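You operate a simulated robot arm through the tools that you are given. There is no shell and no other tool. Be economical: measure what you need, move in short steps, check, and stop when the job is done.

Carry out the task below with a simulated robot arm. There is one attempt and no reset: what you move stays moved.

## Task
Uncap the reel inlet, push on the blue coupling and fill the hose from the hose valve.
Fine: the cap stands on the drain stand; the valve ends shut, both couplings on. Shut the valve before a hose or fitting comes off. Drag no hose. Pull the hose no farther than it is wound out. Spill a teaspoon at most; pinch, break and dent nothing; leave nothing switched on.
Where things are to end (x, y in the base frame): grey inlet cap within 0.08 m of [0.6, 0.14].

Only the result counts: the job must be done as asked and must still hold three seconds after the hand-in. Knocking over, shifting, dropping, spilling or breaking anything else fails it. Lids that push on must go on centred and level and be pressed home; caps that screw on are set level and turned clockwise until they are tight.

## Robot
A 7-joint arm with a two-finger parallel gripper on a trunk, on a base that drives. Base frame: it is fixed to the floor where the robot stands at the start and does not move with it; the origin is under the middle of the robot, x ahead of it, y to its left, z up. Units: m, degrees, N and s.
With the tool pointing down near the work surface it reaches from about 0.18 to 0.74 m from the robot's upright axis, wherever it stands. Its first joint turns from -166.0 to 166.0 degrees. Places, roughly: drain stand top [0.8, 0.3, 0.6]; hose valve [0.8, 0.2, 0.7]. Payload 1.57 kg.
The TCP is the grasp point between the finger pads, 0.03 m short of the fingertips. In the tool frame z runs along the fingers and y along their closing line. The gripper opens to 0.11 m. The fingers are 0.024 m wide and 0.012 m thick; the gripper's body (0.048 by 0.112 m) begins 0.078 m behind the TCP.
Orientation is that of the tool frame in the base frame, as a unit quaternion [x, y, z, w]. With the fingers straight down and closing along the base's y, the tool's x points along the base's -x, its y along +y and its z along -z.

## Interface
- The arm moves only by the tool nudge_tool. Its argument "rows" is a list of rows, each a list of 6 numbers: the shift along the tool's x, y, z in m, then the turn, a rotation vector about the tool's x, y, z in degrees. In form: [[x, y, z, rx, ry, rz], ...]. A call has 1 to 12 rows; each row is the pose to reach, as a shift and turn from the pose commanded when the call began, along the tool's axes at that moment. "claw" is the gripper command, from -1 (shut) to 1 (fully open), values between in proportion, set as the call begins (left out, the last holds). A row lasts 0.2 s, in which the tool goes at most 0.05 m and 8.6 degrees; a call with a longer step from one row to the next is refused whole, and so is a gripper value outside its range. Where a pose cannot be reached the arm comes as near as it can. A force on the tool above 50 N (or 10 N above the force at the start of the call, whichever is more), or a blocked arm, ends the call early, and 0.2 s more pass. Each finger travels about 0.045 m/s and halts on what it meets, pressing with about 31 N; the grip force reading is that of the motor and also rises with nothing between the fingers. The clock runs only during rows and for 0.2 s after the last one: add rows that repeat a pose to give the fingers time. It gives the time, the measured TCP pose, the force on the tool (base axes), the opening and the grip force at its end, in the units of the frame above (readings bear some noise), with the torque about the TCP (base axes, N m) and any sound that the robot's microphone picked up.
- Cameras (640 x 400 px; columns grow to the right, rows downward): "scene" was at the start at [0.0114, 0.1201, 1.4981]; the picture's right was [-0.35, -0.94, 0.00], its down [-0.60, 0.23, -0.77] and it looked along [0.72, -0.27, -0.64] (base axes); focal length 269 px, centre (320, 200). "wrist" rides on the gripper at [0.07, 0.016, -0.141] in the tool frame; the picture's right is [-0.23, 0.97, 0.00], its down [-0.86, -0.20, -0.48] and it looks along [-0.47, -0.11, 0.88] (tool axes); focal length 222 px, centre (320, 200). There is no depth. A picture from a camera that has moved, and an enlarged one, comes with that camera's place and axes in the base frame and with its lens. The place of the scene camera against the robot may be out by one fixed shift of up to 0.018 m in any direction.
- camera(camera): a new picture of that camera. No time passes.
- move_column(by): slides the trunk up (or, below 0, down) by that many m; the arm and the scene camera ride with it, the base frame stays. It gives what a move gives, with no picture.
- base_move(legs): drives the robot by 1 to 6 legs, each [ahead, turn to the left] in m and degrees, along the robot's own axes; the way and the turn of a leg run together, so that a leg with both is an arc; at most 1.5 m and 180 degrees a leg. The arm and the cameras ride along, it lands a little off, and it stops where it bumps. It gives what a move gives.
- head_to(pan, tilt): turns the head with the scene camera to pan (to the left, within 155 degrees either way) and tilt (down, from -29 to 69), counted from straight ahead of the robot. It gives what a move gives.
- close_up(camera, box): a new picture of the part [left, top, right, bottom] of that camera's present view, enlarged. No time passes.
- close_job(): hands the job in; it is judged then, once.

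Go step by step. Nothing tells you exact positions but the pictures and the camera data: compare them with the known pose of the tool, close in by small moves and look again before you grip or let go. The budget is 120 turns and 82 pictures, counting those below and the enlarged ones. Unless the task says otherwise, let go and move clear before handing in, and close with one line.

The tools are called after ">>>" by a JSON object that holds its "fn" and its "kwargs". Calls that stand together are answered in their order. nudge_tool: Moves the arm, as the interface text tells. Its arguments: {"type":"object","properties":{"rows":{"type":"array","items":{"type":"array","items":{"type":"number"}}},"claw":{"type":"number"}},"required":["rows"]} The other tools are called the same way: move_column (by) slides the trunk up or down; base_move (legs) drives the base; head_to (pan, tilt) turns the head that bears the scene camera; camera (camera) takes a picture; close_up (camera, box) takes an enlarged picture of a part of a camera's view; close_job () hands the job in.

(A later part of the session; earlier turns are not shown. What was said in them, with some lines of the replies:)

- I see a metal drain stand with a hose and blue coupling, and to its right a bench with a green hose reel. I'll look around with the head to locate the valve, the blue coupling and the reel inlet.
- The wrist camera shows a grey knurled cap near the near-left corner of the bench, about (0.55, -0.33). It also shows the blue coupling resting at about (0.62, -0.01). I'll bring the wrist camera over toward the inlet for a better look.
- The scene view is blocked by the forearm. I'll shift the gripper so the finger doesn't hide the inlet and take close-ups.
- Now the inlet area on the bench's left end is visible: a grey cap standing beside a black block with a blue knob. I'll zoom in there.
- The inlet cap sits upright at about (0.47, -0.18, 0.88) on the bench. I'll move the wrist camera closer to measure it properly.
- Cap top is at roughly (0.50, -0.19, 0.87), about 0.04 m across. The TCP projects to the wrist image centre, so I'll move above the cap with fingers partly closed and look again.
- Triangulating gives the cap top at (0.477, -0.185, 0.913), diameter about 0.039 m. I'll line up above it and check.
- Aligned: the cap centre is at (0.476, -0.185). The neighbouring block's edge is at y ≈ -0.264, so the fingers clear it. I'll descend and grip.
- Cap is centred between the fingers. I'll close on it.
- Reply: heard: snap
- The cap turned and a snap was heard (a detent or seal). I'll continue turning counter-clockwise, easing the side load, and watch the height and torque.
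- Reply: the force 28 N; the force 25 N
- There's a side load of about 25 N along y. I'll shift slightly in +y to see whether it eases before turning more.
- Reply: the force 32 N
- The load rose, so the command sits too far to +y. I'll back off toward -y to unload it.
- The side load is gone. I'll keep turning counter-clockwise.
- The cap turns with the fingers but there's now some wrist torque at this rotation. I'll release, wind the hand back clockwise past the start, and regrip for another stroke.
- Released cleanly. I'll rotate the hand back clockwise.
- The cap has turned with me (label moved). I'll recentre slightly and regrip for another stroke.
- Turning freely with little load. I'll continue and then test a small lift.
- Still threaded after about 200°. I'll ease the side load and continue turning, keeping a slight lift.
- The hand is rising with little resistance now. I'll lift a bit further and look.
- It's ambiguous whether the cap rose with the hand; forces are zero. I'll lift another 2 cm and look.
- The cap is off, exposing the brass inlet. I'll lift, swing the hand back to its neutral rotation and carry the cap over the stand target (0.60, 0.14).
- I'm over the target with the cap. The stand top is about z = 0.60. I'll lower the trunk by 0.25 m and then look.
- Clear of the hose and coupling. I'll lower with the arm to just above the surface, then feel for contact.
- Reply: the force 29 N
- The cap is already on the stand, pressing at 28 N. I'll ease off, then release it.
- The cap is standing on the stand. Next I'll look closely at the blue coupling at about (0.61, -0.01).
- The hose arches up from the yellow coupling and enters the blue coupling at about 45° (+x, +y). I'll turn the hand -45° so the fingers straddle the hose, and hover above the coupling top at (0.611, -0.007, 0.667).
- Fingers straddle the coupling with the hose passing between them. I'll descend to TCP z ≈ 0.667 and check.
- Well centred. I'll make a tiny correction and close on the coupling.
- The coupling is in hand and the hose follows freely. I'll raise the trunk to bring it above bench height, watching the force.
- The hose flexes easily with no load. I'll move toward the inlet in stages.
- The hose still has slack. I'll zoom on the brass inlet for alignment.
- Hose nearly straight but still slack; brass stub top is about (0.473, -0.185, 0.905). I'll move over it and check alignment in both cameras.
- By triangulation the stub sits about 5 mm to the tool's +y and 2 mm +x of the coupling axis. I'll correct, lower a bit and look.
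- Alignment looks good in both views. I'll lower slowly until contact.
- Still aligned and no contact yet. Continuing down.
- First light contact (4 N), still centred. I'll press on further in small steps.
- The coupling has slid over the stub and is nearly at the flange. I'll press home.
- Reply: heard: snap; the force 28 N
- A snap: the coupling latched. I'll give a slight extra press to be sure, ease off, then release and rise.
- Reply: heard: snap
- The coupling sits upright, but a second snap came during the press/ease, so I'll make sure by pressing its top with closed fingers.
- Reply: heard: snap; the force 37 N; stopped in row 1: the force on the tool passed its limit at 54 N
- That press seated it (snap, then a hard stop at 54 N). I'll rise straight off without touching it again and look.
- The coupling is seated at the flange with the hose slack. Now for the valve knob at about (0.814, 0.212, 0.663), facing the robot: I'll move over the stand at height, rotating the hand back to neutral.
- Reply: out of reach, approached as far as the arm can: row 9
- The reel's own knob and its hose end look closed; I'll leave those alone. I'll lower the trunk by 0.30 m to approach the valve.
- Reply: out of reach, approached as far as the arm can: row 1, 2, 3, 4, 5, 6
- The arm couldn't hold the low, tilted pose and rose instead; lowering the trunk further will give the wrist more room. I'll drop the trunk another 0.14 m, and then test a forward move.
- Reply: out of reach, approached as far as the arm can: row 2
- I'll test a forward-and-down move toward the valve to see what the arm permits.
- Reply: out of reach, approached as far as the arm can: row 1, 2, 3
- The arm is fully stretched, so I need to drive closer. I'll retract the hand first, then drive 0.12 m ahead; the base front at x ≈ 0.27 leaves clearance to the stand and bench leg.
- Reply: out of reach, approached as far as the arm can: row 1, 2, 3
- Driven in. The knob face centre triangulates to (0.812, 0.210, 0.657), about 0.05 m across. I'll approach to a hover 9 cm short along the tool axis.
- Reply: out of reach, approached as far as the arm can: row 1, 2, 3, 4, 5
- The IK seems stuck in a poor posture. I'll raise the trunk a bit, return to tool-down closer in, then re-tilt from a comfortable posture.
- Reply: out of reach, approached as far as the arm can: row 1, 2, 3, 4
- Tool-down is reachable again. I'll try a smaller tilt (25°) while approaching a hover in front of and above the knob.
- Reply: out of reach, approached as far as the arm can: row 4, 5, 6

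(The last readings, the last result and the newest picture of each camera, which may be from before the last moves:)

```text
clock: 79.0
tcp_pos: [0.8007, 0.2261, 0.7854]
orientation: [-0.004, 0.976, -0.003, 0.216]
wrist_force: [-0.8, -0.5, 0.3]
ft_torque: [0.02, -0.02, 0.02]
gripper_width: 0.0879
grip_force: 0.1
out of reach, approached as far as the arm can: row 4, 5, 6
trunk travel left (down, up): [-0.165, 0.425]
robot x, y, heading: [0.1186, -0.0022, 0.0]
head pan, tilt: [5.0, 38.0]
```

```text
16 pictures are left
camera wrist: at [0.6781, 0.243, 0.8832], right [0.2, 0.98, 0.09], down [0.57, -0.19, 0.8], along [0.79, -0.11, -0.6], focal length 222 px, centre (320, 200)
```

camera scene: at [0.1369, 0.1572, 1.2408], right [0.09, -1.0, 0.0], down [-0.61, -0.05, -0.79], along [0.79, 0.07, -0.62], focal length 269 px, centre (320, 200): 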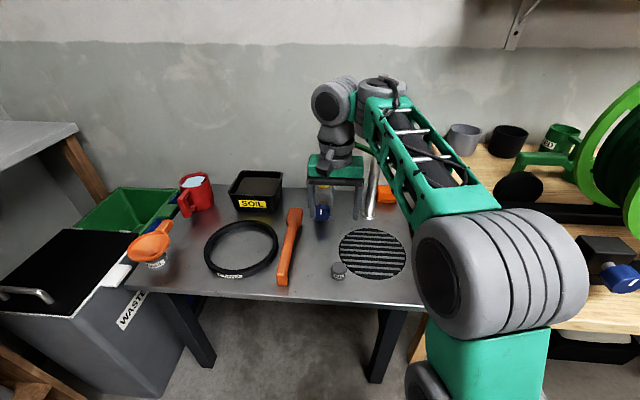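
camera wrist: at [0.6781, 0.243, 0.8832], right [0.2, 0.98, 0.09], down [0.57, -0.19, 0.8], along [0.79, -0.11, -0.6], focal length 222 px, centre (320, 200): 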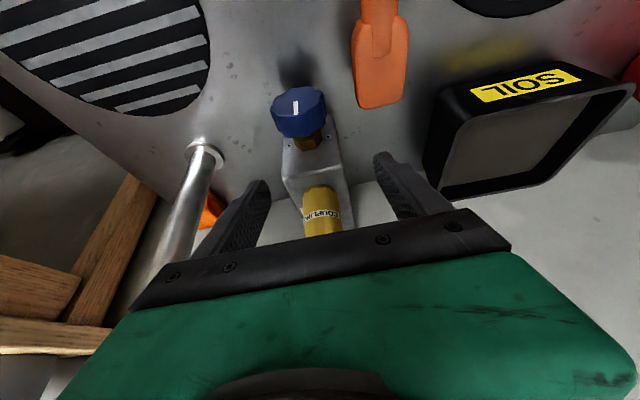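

With tilt 25° the limit is how low the hand can go relative to the shoulder, so lowering the trunk is the answer. I'll correct y first, then lower.

>>> {"fn": "nudge_tool", "kwargs": {"rows": [[0, -0.008, 0, 0, 0, 0], [0, -0.016, 0, 0, 0, 0], [0, -0.016, 0, 0, 0, 0]]}}

>>> {"fn": "move_column", "kwargs": {"by": -0.07}}

>>> {"fn": "camera", "kwargs": {"camera": "wrist"}}

```text
clock: 79.8
tcp_pos: [0.8069, 0.2134, 0.7845]
orientation: [-0.003, 0.977, -0.005, 0.214]
wrist_force: [-0.1, -1.9, 0.4]
ft_torque: [0.03, 0.01, -0.02]
gripper_width: 0.0878
grip_force: 0.1
out of reach, approached as far as the arm can: row 2, 3
trunk travel left (down, up): [-0.165, 0.425]
robot x, y, heading: [0.1193, -0.0003, -0.1]
head pan, tilt: [5.0, 38.0]
```

```text
clock: 80.9
tcp_pos: [0.8065, 0.2134, 0.714]
orientation: [-0.003, 0.977, -0.004, 0.214]
wrist_force: [0.0, -0.5, -0.1]
ft_torque: [0.0, 0.02, -0.02]
gripper_width: 0.088
grip_force: 0.1
trunk travel left (down, up): [-0.095, 0.495]
robot x, y, heading: [0.1198, -0.0035, -0.3]
head pan, tilt: [5.0, 38.0]
```

```text
15 pictures are left
camera wrist: at [0.684, 0.2304, 0.8127], right [0.2, 0.98, 0.09], down [0.58, -0.19, 0.79], along [0.79, -0.11, -0.6], focal length 222 px, centre (320, 200)
```

wrist: 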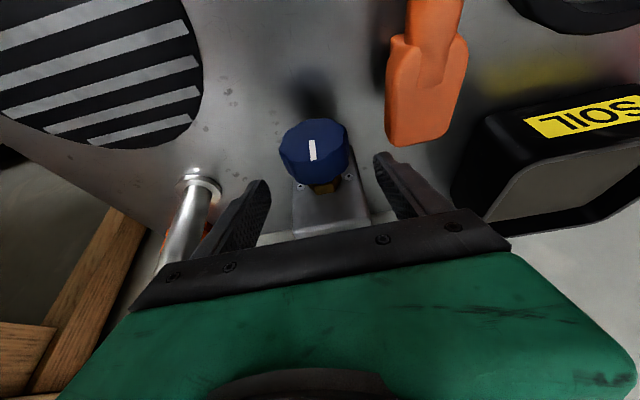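

The knob lies centred between the fingers (face centre (0.812, 0.212, 0.660)). I'll lower 4 cm, then ease forward over it.

>>> {"fn": "move_column", "kwargs": {"by": -0.04}}

>>> {"fn": "nudge_tool", "kwargs": {"rows": [[-0.003, -0.001, 0.006, 0, 0, 0], [-0.006, -0.001, 0.012, 0, 0, 0], [-0.006, -0.001, 0.014, 0, 0, 0]]}}

>>> {"fn": "close_up", "kwargs": {"camera": "wrist", "box": [200, 100, 440, 250]}}

```text
clock: 81.7
tcp_pos: [0.8067, 0.2121, 0.6739]
orientation: [-0.004, 0.977, -0.004, 0.214]
wrist_force: [0.0, -0.1, -0.3]
ft_torque: [0.0, -0.01, 0.02]
gripper_width: 0.0881
grip_force: 0.1
trunk travel left (down, up): [-0.055, 0.535]
robot x, y, heading: [0.1171, 0.0008, 0.0]
head pan, tilt: [5.0, 38.0]
```

```text
clock: 82.5
tcp_pos: [0.8184, 0.2136, 0.6643]
orientation: [-0.003, 0.977, -0.004, 0.214]
wrist_force: [0.2, 0.7, 0.0]
ft_torque: [-0.01, 0.0, 0.02]
gripper_width: 0.088
grip_force: 0.0
trunk travel left (down, up): [-0.055, 0.535]
robot x, y, heading: [0.1207, 0.0006, -0.1]
head pan, tilt: [5.0, 38.0]
```

```text
2.67 times, centred on (320, 175) of wrist
camera zoom: at [0.6958, 0.2301, 0.7626], right [0.2, 0.98, 0.09], down [0.58, -0.19, 0.79], along [0.79, -0.11, -0.6], focal length 592 px, centre (320, 267)
```

zoom: 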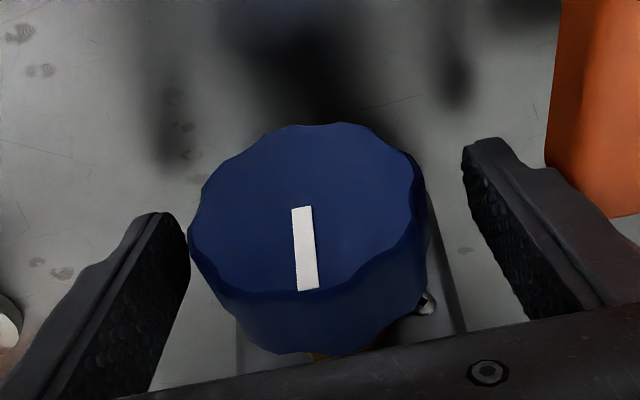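

Good straddle of the knob. I'll lower slightly onto its axis, grip, and turn counter-clockwise about the knob axis by 32°, listening for water.

>>> {"fn": "nudge_tool", "kwargs": {"rows": [[0.0025, -0.001, 0.0054, 0, 0, 0], [0.0025, -0.001, 0.0054, 0, 0, 0], [0.0025, -0.001, 0.0054, 0, 0, 0], [0.0025, -0.001, 0.0054, 0, 0, 0], [0.0025, -0.001, 0.0054, 0, 0, 0]], "claw": -1}}

>>> {"fn": "nudge_tool", "kwargs": {"rows": [[0, 0, 0, 7.26, 0, -3.36], [0, 0, 0, 14.5, 0, -6.7], [0, 0, 0, 21.8, 0, -10.1], [0, 0, 0, 29, 0, -13.4]]}}

>>> {"fn": "close_up", "kwargs": {"camera": "wrist", "box": [200, 100, 440, 250]}}

```text
clock: 83.7
tcp_pos: [0.8167, 0.2138, 0.6588]
orientation: [-0.004, 0.977, -0.005, 0.213]
wrist_force: [4.8, 8.4, 2.5]
ft_torque: [-0.11, 0.08, -0.12]
gripper_width: 0.0553
grip_force: 42.4
trunk travel left (down, up): [-0.055, 0.535]
robot x, y, heading: [0.1212, -0.004, 0.1]
head pan, tilt: [5.0, 38.0]
```

```text
clock: 84.3
tcp_pos: [0.8051, 0.2122, 0.6605]
orientation: [-0.02, 0.974, -0.081, 0.212]
wrist_force: [29.1, 7.0, 0.2]
ft_torque: [-0.09, 1.01, 0.53]
gripper_width: 0.0554
grip_force: 44.8
out of reach, approached as far as the arm can: row 1, 2, 3
trunk travel left (down, up): [-0.055, 0.535]
robot x, y, heading: [0.116, 0.0006, 0.1]
head pan, tilt: [5.0, 38.0]
stopped in row 3: the force on the tool passed its limit at 205 N (the readings are from after the stop); the commanded pose is now the measured one
```

```text
2.67 times, centred on (320, 175) of wrist
camera zoom: at [0.6835, 0.2441, 0.7539], right [0.2, 0.98, -0.07], down [0.58, -0.06, 0.81], along [0.79, -0.2, -0.58], focal length 592 px, centre (320, 267)
```

zoom: 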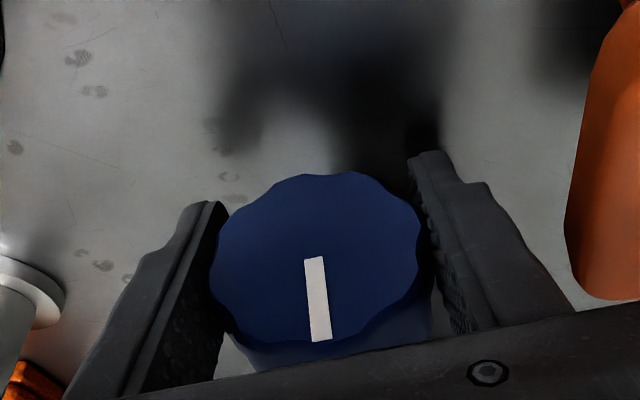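

The arm couldn't make that roll and forced the knob sideways, so I'll release immediately to relieve the load and check the valve for harm.

>>> {"fn": "nudge_tool", "kwargs": {"rows": [[0, 0, 0, 0, 0, 0], [0, 0, 0, 0, 0, 0], [0, 0, 0, 0, 0, 0], [0, 0, 0, 0, 0, 0]], "claw": 0.6}}

>>> {"fn": "nudge_tool", "kwargs": {"rows": [[0, 0, -0.03, 0, 0, 0], [0, 0, -0.06, 0, 0, 0], [0, 0, -0.07, 0, 0, 0]]}}

>>> {"fn": "camera", "kwargs": {"camera": "wrist"}}

```text
clock: 85.3
tcp_pos: [0.8051, 0.2113, 0.6603]
orientation: [-0.02, 0.973, -0.082, 0.214]
wrist_force: [0.1, -0.2, 0.1]
ft_torque: [-0.01, -0.04, -0.02]
gripper_width: 0.088
grip_force: 0.2
trunk travel left (down, up): [-0.055, 0.535]
robot x, y, heading: [0.12, 0.0006, 0.1]
head pan, tilt: [5.0, 38.0]
```

```text
clock: 86.1
tcp_pos: [0.7752, 0.2197, 0.7256]
orientation: [-0.019, 0.973, -0.082, 0.214]
wrist_force: [0.4, 1.1, 0.5]
ft_torque: [-0.01, -0.02, -0.01]
gripper_width: 0.0878
grip_force: 0.0
trunk travel left (down, up): [-0.055, 0.535]
robot x, y, heading: [0.1187, 0.0017, -0.0]
head pan, tilt: [5.0, 38.0]
```

```text
12 pictures are left
camera wrist: at [0.6533, 0.2519, 0.8194], right [0.2, 0.98, -0.07], down [0.58, -0.06, 0.81], along [0.79, -0.21, -0.58], focal length 222 px, centre (320, 200)
```

wrist: 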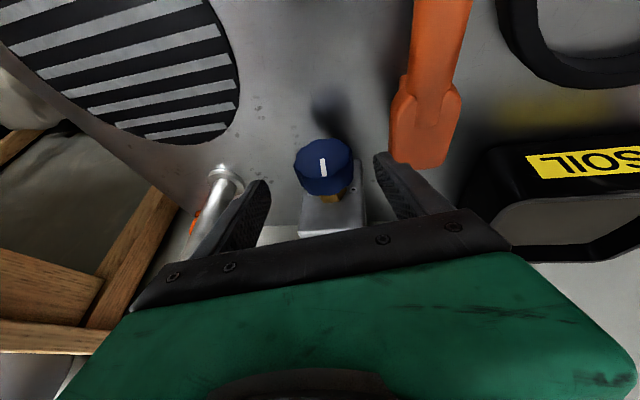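

No visible harm. I'll drop the trunk the last 5 cm while keeping the hand height, and test the roll range in free air before gripping again.

>>> {"fn": "nudge_tool", "kwargs": {"rows": [[-0.01, 0, -0.022, 0, 0, 0], [-0.021, 0, -0.045, 0, 0, 0]]}}

>>> {"fn": "move_column", "kwargs": {"by": -0.053}}

>>> {"fn": "nudge_tool", "kwargs": {"rows": [[0, 0, 0, 7.26, 0, -3.36], [0, 0, 0, 14.5, 0, -6.7], [0, 0, 0, 21.8, 0, -10.1], [0, 0, 0, 29, 0, -13.4]]}}

```text
clock: 86.7
tcp_pos: [0.7693, 0.2258, 0.7714]
orientation: [-0.019, 0.974, -0.082, 0.213]
wrist_force: [-0.1, 0.2, -1.6]
ft_torque: [0.02, 0.03, 0.01]
gripper_width: 0.0881
grip_force: 0.0
out of reach, approached as far as the arm can: row 2
trunk travel left (down, up): [-0.055, 0.535]
robot x, y, heading: [0.118, 0.0019, -0.2]
head pan, tilt: [5.0, 38.0]
```

```text
clock: 87.7
tcp_pos: [0.7688, 0.2263, 0.7194]
orientation: [-0.019, 0.973, -0.083, 0.214]
wrist_force: [-0.4, 0.1, 0.8]
ft_torque: [0.04, 0.0, -0.01]
gripper_width: 0.0881
grip_force: 0.1
trunk travel left (down, up): [-0.002, 0.588]
robot x, y, heading: [0.1177, -0.0015, -0.1]
head pan, tilt: [5.0, 38.0]
```

```text
clock: 88.7
tcp_pos: [0.7436, 0.1981, 0.708]
orientation: [-0.055, 0.966, -0.162, 0.193]
wrist_force: [0.7, -1.1, -0.1]
ft_torque: [0.0, -0.02, 0.0]
gripper_width: 0.088
grip_force: 0.0
out of reach, approached as far as the arm can: row 1, 2, 3, 4
trunk travel left (down, up): [-0.002, 0.588]
robot x, y, heading: [0.1227, -0.0015, -0.1]
head pan, tilt: [5.0, 38.0]
```

Everything points to the arm being too stretched and off to the side. I'll raise the trunk, bring the hand back to a bent tool-down pose, and then relocate the base so the knob is straight ahead of it.

>>> {"fn": "move_column", "kwargs": {"by": 0.3}}

>>> {"fn": "nudge_tool", "kwargs": {"rows": [[0.032, -0.006, -0.01, -3.1, 3.7, 1.1], [0.064, -0.013, -0.021, -6.3, 7.5, 2.1], [0.096, -0.019, -0.031, -9.4, 11.2, 3.2], [0.128, -0.025, -0.042, -12.5, 14.9, 4.3], [0.16, -0.032, -0.052, -15.7, 18.7, 5.3], [0.192, -0.038, -0.063, -18.8, 22.4, 6.4], [0.22, -0.043, -0.072, -18.8, 22.4, 6.4], [0.22, -0.043, -0.072, -18.8, 22.4, 6.4]], "claw": 0.6}}

```text
clock: 91.7
tcp_pos: [0.7437, 0.1987, 1.0081]
orientation: [-0.055, 0.966, -0.163, 0.191]
wrist_force: [0.2, -0.1, -0.5]
ft_torque: [-0.02, -0.01, 0.01]
gripper_width: 0.0882
grip_force: 0.0
trunk travel left (down, up): [-0.302, 0.288]
robot x, y, heading: [0.1224, -0.0006, -0.1]
head pan, tilt: [5.0, 38.0]
```

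```text
clock: 93.5
tcp_pos: [0.515, 0.1385, 1.0093]
orientation: [0.0, 1.0, 0.0, -0.001]
wrist_force: [-0.5, 1.0, 0.3]
ft_torque: [0.01, -0.02, 0.0]
gripper_width: 0.0879
grip_force: 0.0
out of reach, approached as far as the arm can: row 6
trunk travel left (down, up): [-0.302, 0.288]
robot x, y, heading: [0.121, -0.0046, -0.1]
head pan, tilt: [5.0, 38.0]
```

Now I'll drive the base to about (0.15, 0.20), facing straight ahead.

>>> {"fn": "base_move", "kwargs": {"legs": [[-0.12, 0], [0, 60], [0.231, 0], [0, -60], [0.035, 0]]}}

>>> {"fn": "camera", "kwargs": {"camera": "scene"}}

```text
clock: 101.8
tcp_pos: [0.5354, 0.3565, 1.0074]
orientation: [-0.016, 1.0, 0.0, -0.001]
wrist_force: [-0.4, 0.2, 0.3]
ft_torque: [-0.01, -0.01, -0.03]
gripper_width: 0.0879
grip_force: 0.0
trunk travel left (down, up): [-0.302, 0.288]
robot x, y, heading: [0.1445, 0.2031, 2.0]
head pan, tilt: [5.0, 38.0]
```

```text
11 pictures are left
camera scene: at [0.1576, 0.3608, 1.3778], right [0.12, -0.99, 0.0], down [-0.61, -0.07, -0.79], along [0.78, 0.09, -0.62], focal length 269 px, centre (320, 200)
```

scene: 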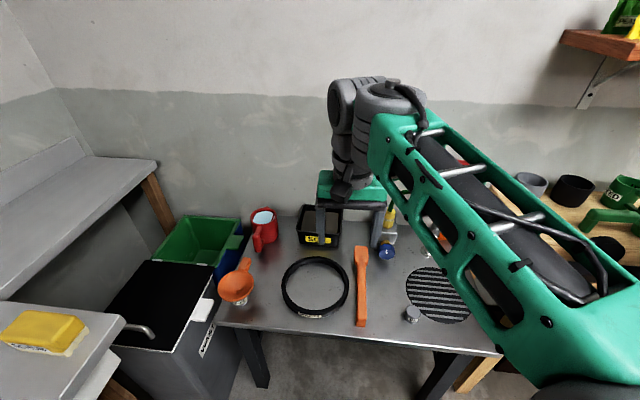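

Good stance: robot at (0.145, 0.203). I'll lower the trunk a little, then bring the hand in with a 30° tilt above the valve.

>>> {"fn": "move_column", "kwargs": {"by": -0.1}}

>>> {"fn": "nudge_tool", "kwargs": {"rows": [[-0.01, -0.04, 0.0, 0, -5, 0], [-0.03, -0.08, 0.0, 0, -10, 0], [-0.06, -0.11, 0.01, 0, -15, 0], [-0.1, -0.135, 0.02, 0, -20, 0], [-0.135, -0.145, 0.03, 0, -25, 0], [-0.17, -0.145, 0.04, 0, -30, 0], [-0.18, -0.145, 0.06, 0, -30, 0]]}}

```text
clock: 103.1
tcp_pos: [0.5351, 0.3559, 0.9093]
orientation: [-0.017, 1.0, -0.001, -0.001]
wrist_force: [-0.5, 0.3, -0.2]
ft_torque: [0.03, -0.02, 0.0]
gripper_width: 0.088
grip_force: 0.1
trunk travel left (down, up): [-0.202, 0.388]
robot x, y, heading: [0.146, 0.2012, 1.8]
head pan, tilt: [5.0, 38.0]
```

```text
clock: 104.7
tcp_pos: [0.7216, 0.2186, 0.8494]
orientation: [-0.015, 0.966, 0.004, 0.258]
wrist_force: [-0.5, -0.5, -0.5]
ft_torque: [-0.01, -0.05, -0.01]
gripper_width: 0.0879
grip_force: 0.0
trunk travel left (down, up): [-0.202, 0.388]
robot x, y, heading: [0.1443, 0.2029, 2.0]
head pan, tilt: [5.0, 38.0]
```

Fully reachable now. I'll go to a hover in front of the knob and test a 43° roll in free air, then come back.

>>> {"fn": "nudge_tool", "kwargs": {"rows": [[0.001, -0.002, 0.03, 0, 0, 0], [0.003, -0.004, 0.06, 0, 0, 0], [0.005, -0.006, 0.09, 0, 0, 0], [0.006, -0.007, 0.118, 0, 0, 0]]}}

>>> {"fn": "nudge_tool", "kwargs": {"rows": [[0, 0, 0, 7.4, 0, -4.2], [0, 0, 0, 14.7, 0, -8.5], [0, 0, 0, 22, 0, -12.7], [0, 0, 0, 29.4, 0, -17], [0, 0, 0, 36.8, 0, -21.2], [0, 0, 0, 36.8, 0, -21.2]]}}

```text
clock: 105.7
tcp_pos: [0.7739, 0.2111, 0.7414]
orientation: [-0.016, 0.966, 0.004, 0.259]
wrist_force: [-0.3, 0.8, 0.5]
ft_torque: [0.0, 0.01, 0.02]
gripper_width: 0.0879
grip_force: 0.1
trunk travel left (down, up): [-0.202, 0.388]
robot x, y, heading: [0.1469, 0.201, 2.2]
head pan, tilt: [5.0, 38.0]
```

```text
clock: 107.1
tcp_pos: [0.774, 0.2124, 0.7432]
orientation: [-0.109, 0.898, -0.347, 0.246]
wrist_force: [-0.1, -1.0, -0.5]
ft_torque: [0.0, 0.02, -0.03]
gripper_width: 0.0879
grip_force: 0.1
trunk travel left (down, up): [-0.202, 0.388]
robot x, y, heading: [0.1444, 0.2033, 1.9]
head pan, tilt: [5.0, 38.0]
```

The roll works cleanly here. I'll roll back, move in over the knob, and check the picture.

>>> {"fn": "nudge_tool", "kwargs": {"rows": [[0, 0, 0, -7.4, 0, 4.2], [0, 0, 0, -14.7, 0, 8.5], [0, 0, 0, -22, 0, 12.7], [0, 0, 0, -29.4, 0, 17], [0, 0, 0, -36.8, 0, 21.2]]}}

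>>> {"fn": "nudge_tool", "kwargs": {"rows": [[0.001, 0, 0.03, 0, 0, 0], [0.002, -0.001, 0.06, 0, 0, 0], [0.003, -0.001, 0.08, 0, 0, 0], [0.0036, -0.001, 0.09, 0, 0, 0], [0.0036, -0.001, 0.09, 0, 0, 0]]}}

>>> {"fn": "close_up", "kwargs": {"camera": "wrist", "box": [200, 100, 440, 250]}}

```text
clock: 108.3
tcp_pos: [0.7748, 0.2121, 0.7432]
orientation: [-0.015, 0.966, 0.004, 0.257]
wrist_force: [0.4, -0.4, 0.4]
ft_torque: [-0.04, -0.04, -0.03]
gripper_width: 0.0878
grip_force: 0.0
trunk travel left (down, up): [-0.202, 0.388]
robot x, y, heading: [0.1459, 0.1995, 2.1]
head pan, tilt: [5.0, 38.0]
```

```text
clock: 109.5
tcp_pos: [0.8159, 0.2133, 0.6641]
orientation: [-0.016, 0.966, 0.004, 0.258]
wrist_force: [-0.4, 0.2, -0.1]
ft_torque: [0.01, 0.02, 0.03]
gripper_width: 0.0879
grip_force: 0.1
trunk travel left (down, up): [-0.202, 0.388]
robot x, y, heading: [0.145, 0.2023, 1.9]
head pan, tilt: [5.0, 38.0]
```

```text
2.67 times, centred on (320, 175) of wrist
camera zoom: at [0.6854, 0.2263, 0.7509], right [0.16, 0.98, 0.11], down [0.51, -0.18, 0.84], along [0.84, -0.08, -0.53], focal length 592 px, centre (320, 267)
```

zoom: 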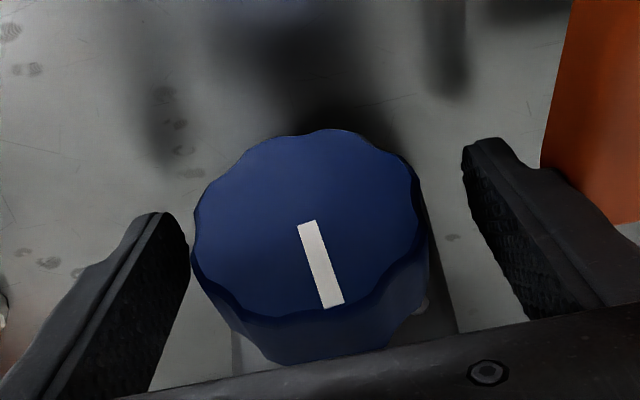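

The knob has turned about 10° counter-clockwise and is intact. I'll grip and turn CCW about 15°, checking force.

>>> {"fn": "nudge_tool", "kwargs": {"rows": [[0.0025, 0, 0.0043, 0, 0, 0], [0.0025, 0, 0.0043, 0, 0, 0], [0.0025, 0, 0.0043, 0, 0, 0], [0.0025, 0, 0.0043, 0, 0, 0], [0.0025, 0, 0.0043, 0, 0, 0]], "claw": -1}}

>>> {"fn": "nudge_tool", "kwargs": {"rows": [[0, 0, 0, 4.3, 0, -2.5], [0, 0, 0, 8.7, 0, -5], [0, 0, 0, 13, 0, -7.5]]}}

```text
clock: 110.7
tcp_pos: [0.8157, 0.2142, 0.6578]
orientation: [-0.016, 0.966, 0.004, 0.256]
wrist_force: [-0.2, 5.2, -1.5]
ft_torque: [-0.02, -0.21, -0.53]
gripper_width: 0.0554
grip_force: 41.9
trunk travel left (down, up): [-0.202, 0.388]
robot x, y, heading: [0.1442, 0.2024, 2.3]
head pan, tilt: [5.0, 38.0]
```

```text
clock: 111.5
tcp_pos: [0.8164, 0.2114, 0.6601]
orientation: [-0.048, 0.957, -0.123, 0.259]
wrist_force: [0.0, -3.4, 6.4]
ft_torque: [1.36, 0.37, -0.91]
gripper_width: 0.0544
grip_force: 45.3
trunk travel left (down, up): [-0.202, 0.388]
robot x, y, heading: [0.1474, 0.2052, 1.8]
head pan, tilt: [5.0, 38.0]
```

The knob resists with about 1.4 N·m but forces are low. Continuing the turn.

>>> {"fn": "nudge_tool", "kwargs": {"rows": [[0, 0, 0, 6, 0, -3.5], [0, 0, 0, 12, 0, -7], [0, 0, 0, 18, 0, -10.4], [0, 0, 0, 24, 0, -13.8]]}}

>>> {"fn": "close_up", "kwargs": {"camera": "wrist", "box": [200, 100, 440, 250]}}

```text
clock: 112.5
tcp_pos: [0.8161, 0.2138, 0.6685]
orientation: [-0.096, 0.906, -0.322, 0.255]
wrist_force: [-19.2, 2.1, 19.3]
ft_torque: [0.12, 0.89, -1.19]
gripper_width: 0.0542
grip_force: 44.6
trunk travel left (down, up): [-0.202, 0.388]
robot x, y, heading: [0.1479, 0.1999, 2.3]
head pan, tilt: [5.0, 38.0]
stopped in row 4: the force on the tool passed its limit at 53 N (the readings are from after the stop); the commanded pose is now the measured one
```

```text
2.67 times, centred on (320, 175) of wrist
camera zoom: at [0.6827, 0.2771, 0.723], right [0.18, 0.83, -0.53], down [0.48, 0.39, 0.79], along [0.86, -0.39, -0.32], focal length 592 px, centre (320, 267)
```

zoom: 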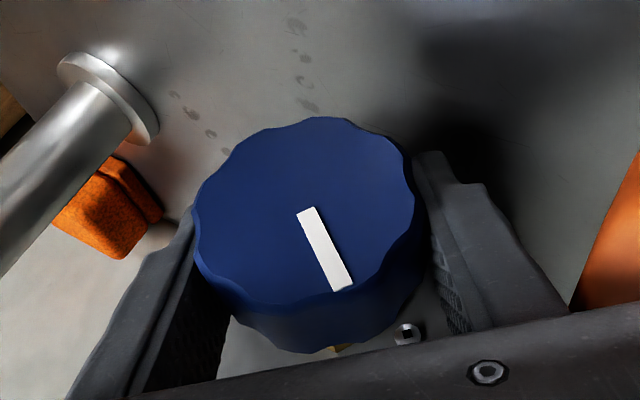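

The knob turned with the hand (about 47° in total), but the lower finger reached the stand top. I'll open just a little, back off along the tool, then roll back for another stroke.

>>> {"fn": "nudge_tool", "kwargs": {"rows": [[0, 0, -0.002, 0, 0, 0], [0, 0, -0.004, 0, 0, 0], [0, 0, -0.012, 0, 0, 0], [0, 0, -0.03, 0, 0, 0], [0, 0, -0.05, 0, 0, 0]], "claw": 0.15}}

>>> {"fn": "nudge_tool", "kwargs": {"rows": [[0, 0, 0, -7.4, 0, 4.2], [0, 0, 0, -14.7, 0, 8.5], [0, 0, 0, -22, 0, 12.7], [0, 0, 0, -29.4, 0, 17], [0, 0, 0, -36.8, 0, 21.2]], "claw": 0.5}}

>>> {"fn": "close_up", "kwargs": {"camera": "wrist", "box": [200, 80, 440, 230]}}

```text
clock: 113.7
tcp_pos: [0.7914, 0.241, 0.6968]
orientation: [-0.099, 0.907, -0.321, 0.253]
wrist_force: [0.1, 0.4, -0.1]
ft_torque: [0.01, 0.02, 0.01]
gripper_width: 0.0632
grip_force: 0.0
trunk travel left (down, up): [-0.202, 0.388]
robot x, y, heading: [0.1437, 0.2022, 2.0]
head pan, tilt: [5.0, 38.0]
```

```text
clock: 114.9
tcp_pos: [0.7914, 0.2348, 0.7003]
orientation: [-0.005, 0.964, 0.03, 0.265]
wrist_force: [0.5, -20.9, 7.5]
ft_torque: [-0.81, -0.17, -0.54]
gripper_width: 0.1008
grip_force: 10.0
trunk travel left (down, up): [-0.202, 0.388]
robot x, y, heading: [0.1425, 0.2028, 1.6]
head pan, tilt: [5.0, 38.0]
```

```text
2.67 times, centred on (320, 155) of wrist
camera zoom: at [0.6595, 0.2434, 0.7855], right [0.17, 0.97, 0.17], down [0.49, -0.23, 0.84], along [0.85, -0.06, -0.52], focal length 592 px, centre (320, 320)
```

zoom: 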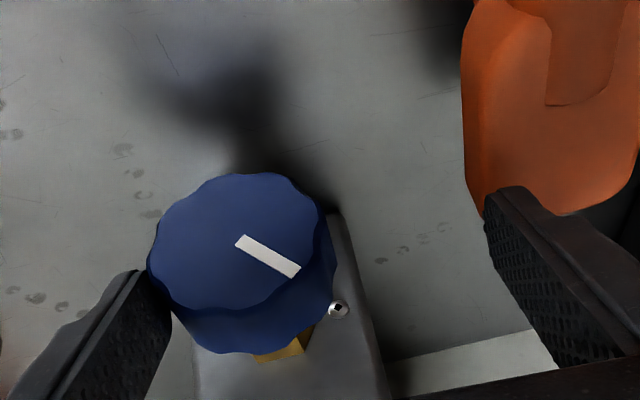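

The knob mark is now at about 57°. The left finger is touching the knob's side, so I'll shift back to centre and lift a little before the next approach.

>>> {"fn": "nudge_tool", "kwargs": {"rows": [[0, -0.012, -0.01, 0, 0, 0], [0, -0.022, -0.03, 0, 0, 0], [0, -0.022, -0.03, 0, 0, 0]], "claw": 0.5}}

```text
clock: 115.7
tcp_pos: [0.777, 0.2147, 0.7222]
orientation: [-0.009, 0.964, 0.031, 0.264]
wrist_force: [0.7, -0.7, -0.6]
ft_torque: [-0.02, 0.03, 0.0]
gripper_width: 0.0825
grip_force: 0.0
trunk travel left (down, up): [-0.202, 0.388]
robot x, y, heading: [0.146, 0.2038, 1.9]
head pan, tilt: [5.0, 38.0]
```

Clear now. I'll move in with a slight -10° lean and grip shallower, so the next stroke doesn't reach the stand.

>>> {"fn": "nudge_tool", "kwargs": {"rows": [[-0.001, -0.004, 0.02, -2.6, 0, 1.5], [-0.003, -0.008, 0.045, -5.2, 0, 3], [-0.0043, -0.0082, 0.06, -5.2, 0, 3], [-0.0043, -0.0082, 0.065, -5.2, 0, 3]]}}

>>> {"fn": "nudge_tool", "kwargs": {"rows": [[0, 0, 0, 0, 0, 0], [0, 0, 0, 0, 0, 0], [0, 0, 0, 0, 0, 0], [0, 0, 0, 0, 0, 0], [0, 0, 0, 0, 0, 0]], "claw": -1}}

```text
clock: 116.7
tcp_pos: [0.8132, 0.2148, 0.6698]
orientation: [0.004, 0.961, 0.084, 0.262]
wrist_force: [0.3, 0.4, 1.1]
ft_torque: [0.0, 0.01, 0.01]
gripper_width: 0.0822
grip_force: 0.1
trunk travel left (down, up): [-0.202, 0.388]
robot x, y, heading: [0.147, 0.2039, 1.6]
head pan, tilt: [5.0, 38.0]
```

```text
clock: 117.9
tcp_pos: [0.815, 0.2135, 0.6697]
orientation: [0.004, 0.961, 0.083, 0.263]
wrist_force: [1.3, 5.3, 0.6]
ft_torque: [-0.02, 0.01, -0.32]
gripper_width: 0.056
grip_force: 45.1
trunk travel left (down, up): [-0.202, 0.388]
robot x, y, heading: [0.1457, 0.203, 1.7]
head pan, tilt: [5.0, 38.0]
```

Gripped. Now the second CCW stroke, pivoting about the knob axis.

>>> {"fn": "nudge_tool", "kwargs": {"rows": [[0, 0.0017, 0.0001, 6.9, 0.29, -4.0], [0, 0.0033, 0.0004, 13.8, 0.58, -8.1], [0.0003, 0.0049, 0.001, 20.7, 0.86, -12.1], [0.0007, 0.0064, 0.0016, 27.6, 1.15, -16.1], [0.0011, 0.0078, 0.0025, 34.4, 1.44, -20.2]]}}

>>> {"fn": "close_up", "kwargs": {"camera": "wrist", "box": [200, 80, 440, 230]}}

```text
clock: 119.1
tcp_pos: [0.8139, 0.2139, 0.6697]
orientation: [-0.079, 0.932, -0.254, 0.248]
wrist_force: [-7.1, -39.7, 11.7]
ft_torque: [0.04, -0.93, -0.55]
gripper_width: 0.0557
grip_force: 44.7
trunk travel left (down, up): [-0.202, 0.388]
robot x, y, heading: [0.1448, 0.2015, 1.5]
head pan, tilt: [5.0, 38.0]
```

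```text
2.67 times, centred on (320, 155) of wrist
camera zoom: at [0.6821, 0.2702, 0.7373], right [0.17, 0.9, -0.4], down [0.5, 0.27, 0.82], along [0.85, -0.35, -0.4], focal length 592 px, centre (320, 320)
```

zoom: 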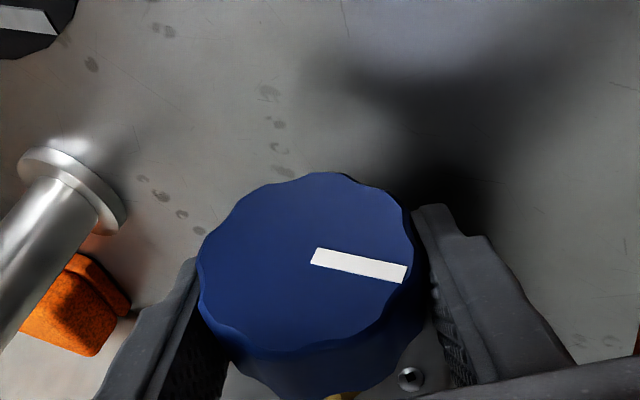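

The mark is now about 95–100° around from shut. I'll ease the side load and wait a couple of seconds, listening.

>>> {"fn": "nudge_tool", "kwargs": {"rows": [[0, -0.004, 0, 0, 0, 0], [0, -0.0075, 0, 0, 0, 0], [0, -0.0075, 0, 0, 0, 0], [0, -0.0075, 0, 0, 0, 0], [0, -0.0075, 0, 0, 0, 0], [0, -0.0075, 0, 0, 0, 0], [0, -0.0075, 0, 0, 0, 0], [0, -0.0075, 0, 0, 0, 0], [0, -0.0075, 0, 0, 0, 0], [0, -0.0075, 0, 0, 0, 0]]}}

```text
clock: 121.3
tcp_pos: [0.8134, 0.2149, 0.6711]
orientation: [-0.086, 0.932, -0.251, 0.246]
wrist_force: [-29.3, 6.3, -12.4]
ft_torque: [0.02, -0.84, 0.1]
gripper_width: 0.0559
grip_force: 45.1
trunk travel left (down, up): [-0.202, 0.388]
robot x, y, heading: [0.1424, 0.2008, 2.0]
head pan, tilt: [5.0, 38.0]
```

No load issue beyond a small pull in x; I'll ease that and keep waiting, listening for the hose filling.

>>> {"fn": "nudge_tool", "kwargs": {"rows": [[0.002, 0, -0.005, 0, 0, 0], [0.002, 0, -0.005, 0, 0, 0], [0.002, 0, -0.005, 0, 0, 0], [0.002, 0, -0.005, 0, 0, 0], [0.002, 0, -0.005, 0, 0, 0], [0.002, 0, -0.005, 0, 0, 0], [0.002, 0, -0.005, 0, 0, 0], [0.002, 0, -0.005, 0, 0, 0], [0.002, 0, -0.005, 0, 0, 0], [0.002, 0, -0.005, 0, 0, 0], [0.002, 0, -0.005, 0, 0, 0], [0.002, 0, -0.005, 0, 0, 0]]}}

>>> {"fn": "head_to", "kwargs": {"pan": -50, "tilt": 40}}

>>> {"fn": "camera", "kwargs": {"camera": "scene"}}

```text
clock: 123.9
tcp_pos: [0.8132, 0.2158, 0.6728]
orientation: [-0.087, 0.932, -0.25, 0.246]
wrist_force: [20.6, 3.8, -32.2]
ft_torque: [0.08, -0.55, -0.66]
gripper_width: 0.0558
grip_force: 45.2
trunk travel left (down, up): [-0.202, 0.388]
robot x, y, heading: [0.1481, 0.2055, 1.9]
head pan, tilt: [5.0, 38.0]
```

```text
clock: 125.1
tcp_pos: [0.8127, 0.2145, 0.6728]
orientation: [-0.086, 0.932, -0.252, 0.247]
wrist_force: [22.4, 5.8, -29.9]
ft_torque: [0.05, -0.55, -0.7]
gripper_width: 0.0561
grip_force: 45.0
trunk travel left (down, up): [-0.202, 0.388]
robot x, y, heading: [0.1458, 0.2011, 1.8]
head pan, tilt: [-50.0, 40.0]
```

```text
6 pictures are left
camera scene: at [0.1326, 0.2873, 1.2748], right [-0.74, -0.67, 0.0], down [-0.43, 0.48, -0.76], along [0.51, -0.57, -0.64], focal length 269 px, centre (320, 200)
```

scene: 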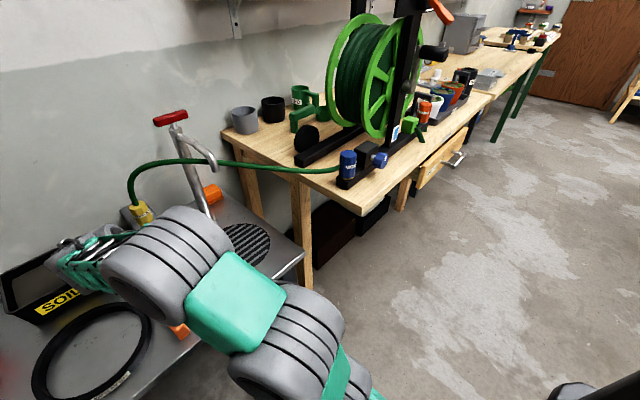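

A plate on the reel's upright, formerly plain white, now shows blue: likely a fill sight gauge. I'll zoom in.

>>> {"fn": "close_up", "kwargs": {"camera": "scene", "box": [325, 100, 445, 190]}}

```text
4.44 times, centred on (385, 145) of scene
camera zoom: at [0.1326, 0.2873, 1.2748], right [-0.74, -0.67, 0.0], down [-0.43, 0.48, -0.76], along [0.51, -0.57, -0.64], focal length 1196 px, centre (31, 444)
```

zoom: 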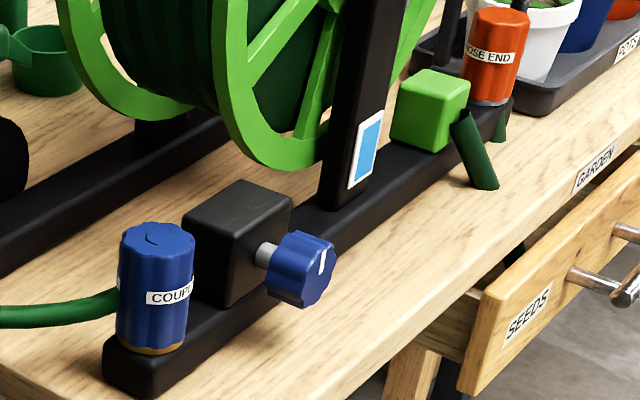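

The gauge is full blue, so the hose is filled, with no spill seen. Now I'll shut the valve: first clockwise stroke of 40°.

>>> {"fn": "nudge_tool", "kwargs": {"rows": [[-0.001, 0, 0.003, -6.9, -0.29, 4.0], [-0.001, 0, 0.003, -13.8, -0.58, 8.1], [-0.001, 0, 0.003, -20.7, -0.86, 12.1], [-0.001, 0, 0.003, -27.6, -1.15, 16.1], [-0.001, 0, 0.003, -34.4, -1.44, 20.2]]}}

```text
clock: 126.3
tcp_pos: [0.8135, 0.2138, 0.6731]
orientation: [0.004, 0.961, 0.082, 0.263]
wrist_force: [-9.5, 4.0, -6.2]
ft_torque: [-0.02, 0.64, 0.19]
gripper_width: 0.0561
grip_force: 45.2
trunk travel left (down, up): [-0.202, 0.388]
robot x, y, heading: [0.1437, 0.2067, 2.0]
head pan, tilt: [-50.0, 40.0]
```

The first stroke went smoothly. I'll release, back off, lean the hand +33° again about the knob, and move in.

>>> {"fn": "nudge_tool", "kwargs": {"rows": [[0, 0, 0, 0, 0, 0], [0, 0, 0, 0, 0, 0], [0, 0, -0.02, 0, 0, 0], [0, 0, -0.045, 0, 0, 0], [0.0007, 0.0045, -0.0435, 6.2, 0.26, -3.6], [0.0014, 0.009, -0.042, 12.3, 0.51, -7.2], [0.0022, 0.0134, -0.0405, 18.5, 0.77, -10.8], [0.0029, 0.018, -0.039, 24.6, 1.03, -14.4], [0.0036, 0.0223, -0.0375, 30.8, 1.29, -18], [0.0043, 0.0267, -0.0358, 37, 1.55, -21.7], [0.0043, 0.0267, -0.0358, 37, 1.55, -21.7]], "claw": 0.24}}

>>> {"fn": "close_up", "kwargs": {"camera": "wrist", "box": [200, 80, 440, 230]}}

```text
clock: 128.7
tcp_pos: [0.7887, 0.2356, 0.7054]
orientation: [-0.092, 0.925, -0.275, 0.246]
wrist_force: [-0.1, 0.8, 0.2]
ft_torque: [0.03, -0.01, -0.02]
gripper_width: 0.0683
grip_force: 0.1
trunk travel left (down, up): [-0.202, 0.388]
robot x, y, heading: [0.1454, 0.2012, 1.8]
head pan, tilt: [-50.0, 40.0]
```

```text
2.67 times, centred on (320, 155) of wrist
camera zoom: at [0.6582, 0.293, 0.7704], right [0.16, 0.88, -0.45], down [0.5, 0.32, 0.8], along [0.85, -0.36, -0.39], focal length 592 px, centre (320, 320)
```

zoom: 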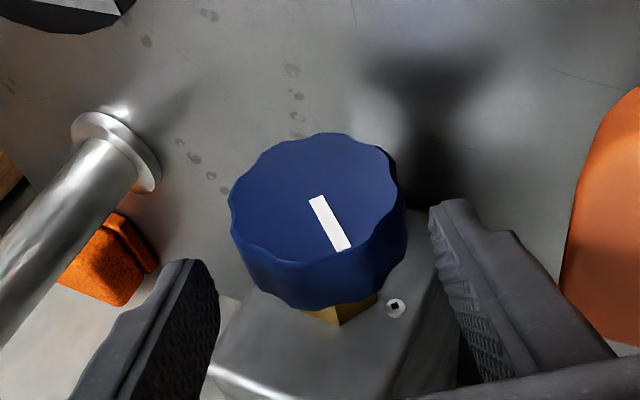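

Mark is at about 57° from shut; the hand is well aligned. Moving in, gripping, and turning clockwise.

>>> {"fn": "nudge_tool", "kwargs": {"rows": [[0, 0, 0.02, 0, 0, 0], [0, 0, 0.035, 0, 0, 0], [0, 0, 0.04, 0, 0, 0]]}}

>>> {"fn": "nudge_tool", "kwargs": {"rows": [[0, 0, 0, 0, 0, 0], [0, 0, 0, 0, 0, 0], [0, 0, 0, 0, 0, 0], [0, 0, 0, 0, 0, 0]], "claw": -1}}

>>> {"fn": "nudge_tool", "kwargs": {"rows": [[0, 0, 0, -6.9, -0.29, 4.0], [0, 0, 0, -13.8, -0.58, 8.1], [0, 0, 0, -20.7, -0.86, 12.1], [0, 0, 0, -27.6, -1.15, 16.1], [0, 0, 0, -34.4, -1.44, 20.2], [0, 0, 0, -39.6, -1.66, 23.2]]}}

```text
clock: 129.5
tcp_pos: [0.8106, 0.2161, 0.6761]
orientation: [-0.092, 0.925, -0.275, 0.246]
wrist_force: [-0.2, -0.6, 0.1]
ft_torque: [-0.02, 0.02, 0.0]
gripper_width: 0.0682
grip_force: 0.0
trunk travel left (down, up): [-0.202, 0.388]
robot x, y, heading: [0.1466, 0.2016, 2.0]
head pan, tilt: [-50.0, 40.0]
```

```text
clock: 130.5
tcp_pos: [0.8109, 0.2165, 0.6745]
orientation: [-0.092, 0.925, -0.276, 0.245]
wrist_force: [-0.6, 16.1, -8.9]
ft_torque: [0.1, -0.68, -0.02]
gripper_width: 0.0545
grip_force: 43.0
trunk travel left (down, up): [-0.202, 0.388]
robot x, y, heading: [0.1433, 0.2027, 2.0]
head pan, tilt: [-50.0, 40.0]
```

```text
clock: 131.9
tcp_pos: [0.8109, 0.2137, 0.6746]
orientation: [0.015, 0.959, 0.107, 0.262]
wrist_force: [-9.7, -14.4, -0.9]
ft_torque: [-0.09, 1.48, -1.13]
gripper_width: 0.0542
grip_force: 44.8
trunk travel left (down, up): [-0.202, 0.388]
robot x, y, heading: [0.1437, 0.2015, 1.8]
head pan, tilt: [-50.0, 40.0]
```

About 11° remains. I'll regrip with the hand leaning +12° and finish the closing turn to its stop.

>>> {"fn": "nudge_tool", "kwargs": {"rows": [[0, 0, 0, 0, 0, 0], [0, 0, 0, 0, 0, 0], [0, 0, -0.02, 0, 0, 0], [0, 0, -0.045, 0, 0, 0], [0.0003, 0.0055, -0.044, 7.2, 0.3, -4.2], [0.0006, 0.011, -0.043, 14.4, 0.6, -8.4], [0.001, 0.0165, -0.0416, 21.5, 0.9, -12.6], [0.001, 0.0165, -0.0416, 21.5, 0.9, -12.6]], "claw": 0.28}}

>>> {"fn": "close_up", "kwargs": {"camera": "wrist", "box": [200, 80, 440, 230]}}

```text
clock: 133.7
tcp_pos: [0.7888, 0.2233, 0.7133]
orientation: [-0.046, 0.959, -0.103, 0.258]
wrist_force: [0.1, 0.3, -0.4]
ft_torque: [0.02, -0.01, 0.02]
gripper_width: 0.0704
grip_force: 0.1
trunk travel left (down, up): [-0.202, 0.388]
robot x, y, heading: [0.144, 0.2038, 2.3]
head pan, tilt: [-50.0, 40.0]
```

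```text
2.67 times, centred on (320, 155) of wrist
camera zoom: at [0.6569, 0.2536, 0.7954], right [0.16, 0.98, -0.11], down [0.5, 0.01, 0.86], along [0.85, -0.19, -0.49], focal length 592 px, centre (320, 320)
```

zoom: 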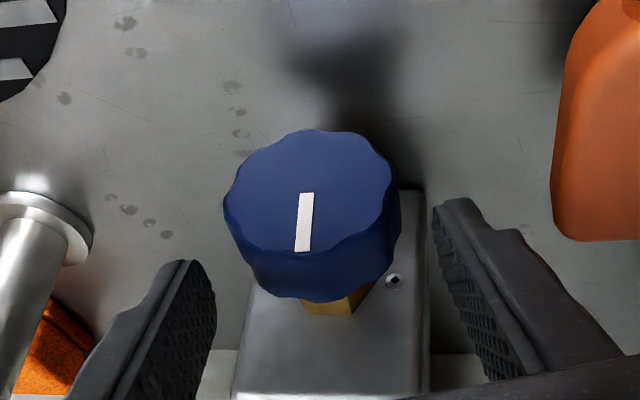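

Nearly shut: a few degrees remain. Gripping again and turning clockwise firmly to the stop.

>>> {"fn": "nudge_tool", "kwargs": {"rows": [[0, 0, 0.02, 0, 0, 0], [0, 0, 0.035, 0, 0, 0], [0, 0, 0.042, 0, 0, 0]]}}

>>> {"fn": "nudge_tool", "kwargs": {"rows": [[0, 0, 0, 0, 0, 0], [0, 0, 0, 0, 0, 0], [0, 0, 0, 0, 0, 0], [0, 0, 0, 0, 0, 0]], "claw": -1}}

>>> {"fn": "nudge_tool", "kwargs": {"rows": [[0, 0, 0, -3.5, -0.15, 2.0], [0, 0, 0, -6.9, -0.29, 4.0], [0, 0, 0, -10.4, -0.44, 6.0], [0, 0, 0, -12, -0.5, 7.0]]}}

```text
clock: 134.5
tcp_pos: [0.8094, 0.2168, 0.6775]
orientation: [-0.046, 0.96, -0.103, 0.258]
wrist_force: [-0.5, 0.6, 0.2]
ft_torque: [-0.02, 0.01, 0.0]
gripper_width: 0.0706
grip_force: 0.1
trunk travel left (down, up): [-0.202, 0.388]
robot x, y, heading: [0.1455, 0.2012, 2.0]
head pan, tilt: [-50.0, 40.0]
```

```text
clock: 135.5
tcp_pos: [0.8095, 0.2165, 0.679]
orientation: [-0.045, 0.96, -0.103, 0.258]
wrist_force: [1.8, -0.6, -1.0]
ft_torque: [0.02, -0.17, -0.5]
gripper_width: 0.0555
grip_force: 42.1
trunk travel left (down, up): [-0.202, 0.388]
robot x, y, heading: [0.1435, 0.1993, 1.7]
head pan, tilt: [-50.0, 40.0]
```

```text
clock: 136.5
tcp_pos: [0.8094, 0.2134, 0.6805]
orientation: [-0.01, 0.964, 0.013, 0.265]
wrist_force: [2.0, -26.4, 11.7]
ft_torque: [-1.33, -0.01, -0.41]
gripper_width: 0.056
grip_force: 45.6
trunk travel left (down, up): [-0.202, 0.388]
robot x, y, heading: [0.1441, 0.2028, 1.6]
head pan, tilt: [-50.0, 40.0]
```

Torque rose to 1.3 N·m: the valve is at its closed stop. I'll nudge 3° more to be sure, then release and back away.

>>> {"fn": "nudge_tool", "kwargs": {"rows": [[0, 0.001, 0, -2.6, -0.1, 1.5], [0, 0.001, 0, -2.6, -0.1, 1.5]]}}

>>> {"fn": "nudge_tool", "kwargs": {"rows": [[0, 0, 0, 0, 0, 0], [0, 0, 0, 0, 0, 0], [0, 0, 0, 0, 0, 0], [0, 0, -0.03, 0, 0, 0], [0, 0, -0.07, 0, 0, 0], [0, 0, -0.11, 0, 0, 0], [0, 0, -0.14, 0, 0, 0]], "claw": 0.3}}

>>> {"fn": "camera", "kwargs": {"camera": "wrist"}}

>>> {"fn": "close_up", "kwargs": {"camera": "scene", "box": [105, 90, 445, 310]}}

```text
clock: 137.1
tcp_pos: [0.8104, 0.2126, 0.679]
orientation: [-0.004, 0.964, 0.038, 0.265]
wrist_force: [3.9, -36.2, 15.8]
ft_torque: [-1.25, -0.1, -0.39]
gripper_width: 0.0556
grip_force: 45.2
trunk travel left (down, up): [-0.202, 0.388]
robot x, y, heading: [0.1448, 0.2024, 1.6]
head pan, tilt: [-50.0, 40.0]
```

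```text
clock: 138.7
tcp_pos: [0.736, 0.2072, 0.7991]
orientation: [-0.007, 0.964, 0.04, 0.262]
wrist_force: [1.2, -0.3, 0.1]
ft_torque: [0.0, 0.0, 0.0]
gripper_width: 0.0713
grip_force: 0.1
trunk travel left (down, up): [-0.202, 0.388]
robot x, y, heading: [0.1455, 0.2001, 1.8]
head pan, tilt: [-50.0, 40.0]
```

```text
2 pictures are left
camera wrist: at [0.605, 0.2125, 0.8857], right [0.16, 0.97, 0.19], down [0.5, -0.24, 0.83], along [0.85, -0.04, -0.53], focal length 222 px, centre (320, 200)
```

wrist: 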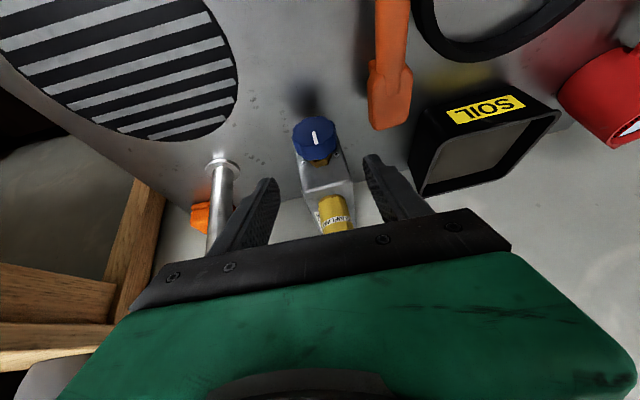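

```text
1.82 times, centred on (275, 200) of scene
camera zoom: at [0.1291, 0.2867, 1.2748], right [-0.74, -0.67, 0.0], down [-0.43, 0.48, -0.77], along [0.51, -0.57, -0.64], focal length 490 px, centre (402, 200)
```

zoom: 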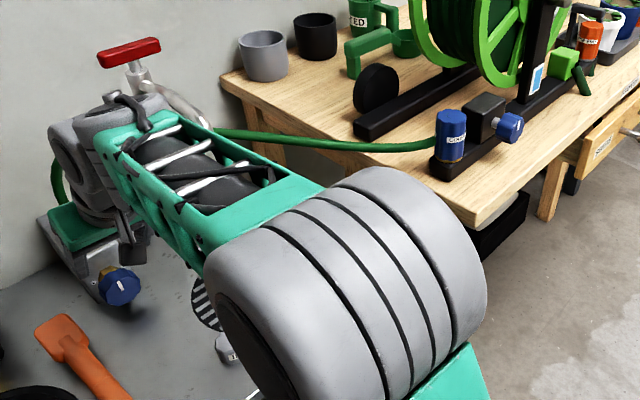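

The valve mark is upright as at the start, both couplings are on, the gauge is full, the cap stands on the stand, and the hand is clear. Handing in.

>>> {"fn": "close_job", "kwargs": {}}

```text
The job is handed in.
```

The inlet cap is off and standing on the drain stand at about (0.60, 0.15). The blue coupling snapped on, the hose is filled (the reel gauge shows full blue), and the valve is shut. During the first try at the valve, the force on the knob briefly reached 205 N. I saw no damage, and it turned normally afterwards.
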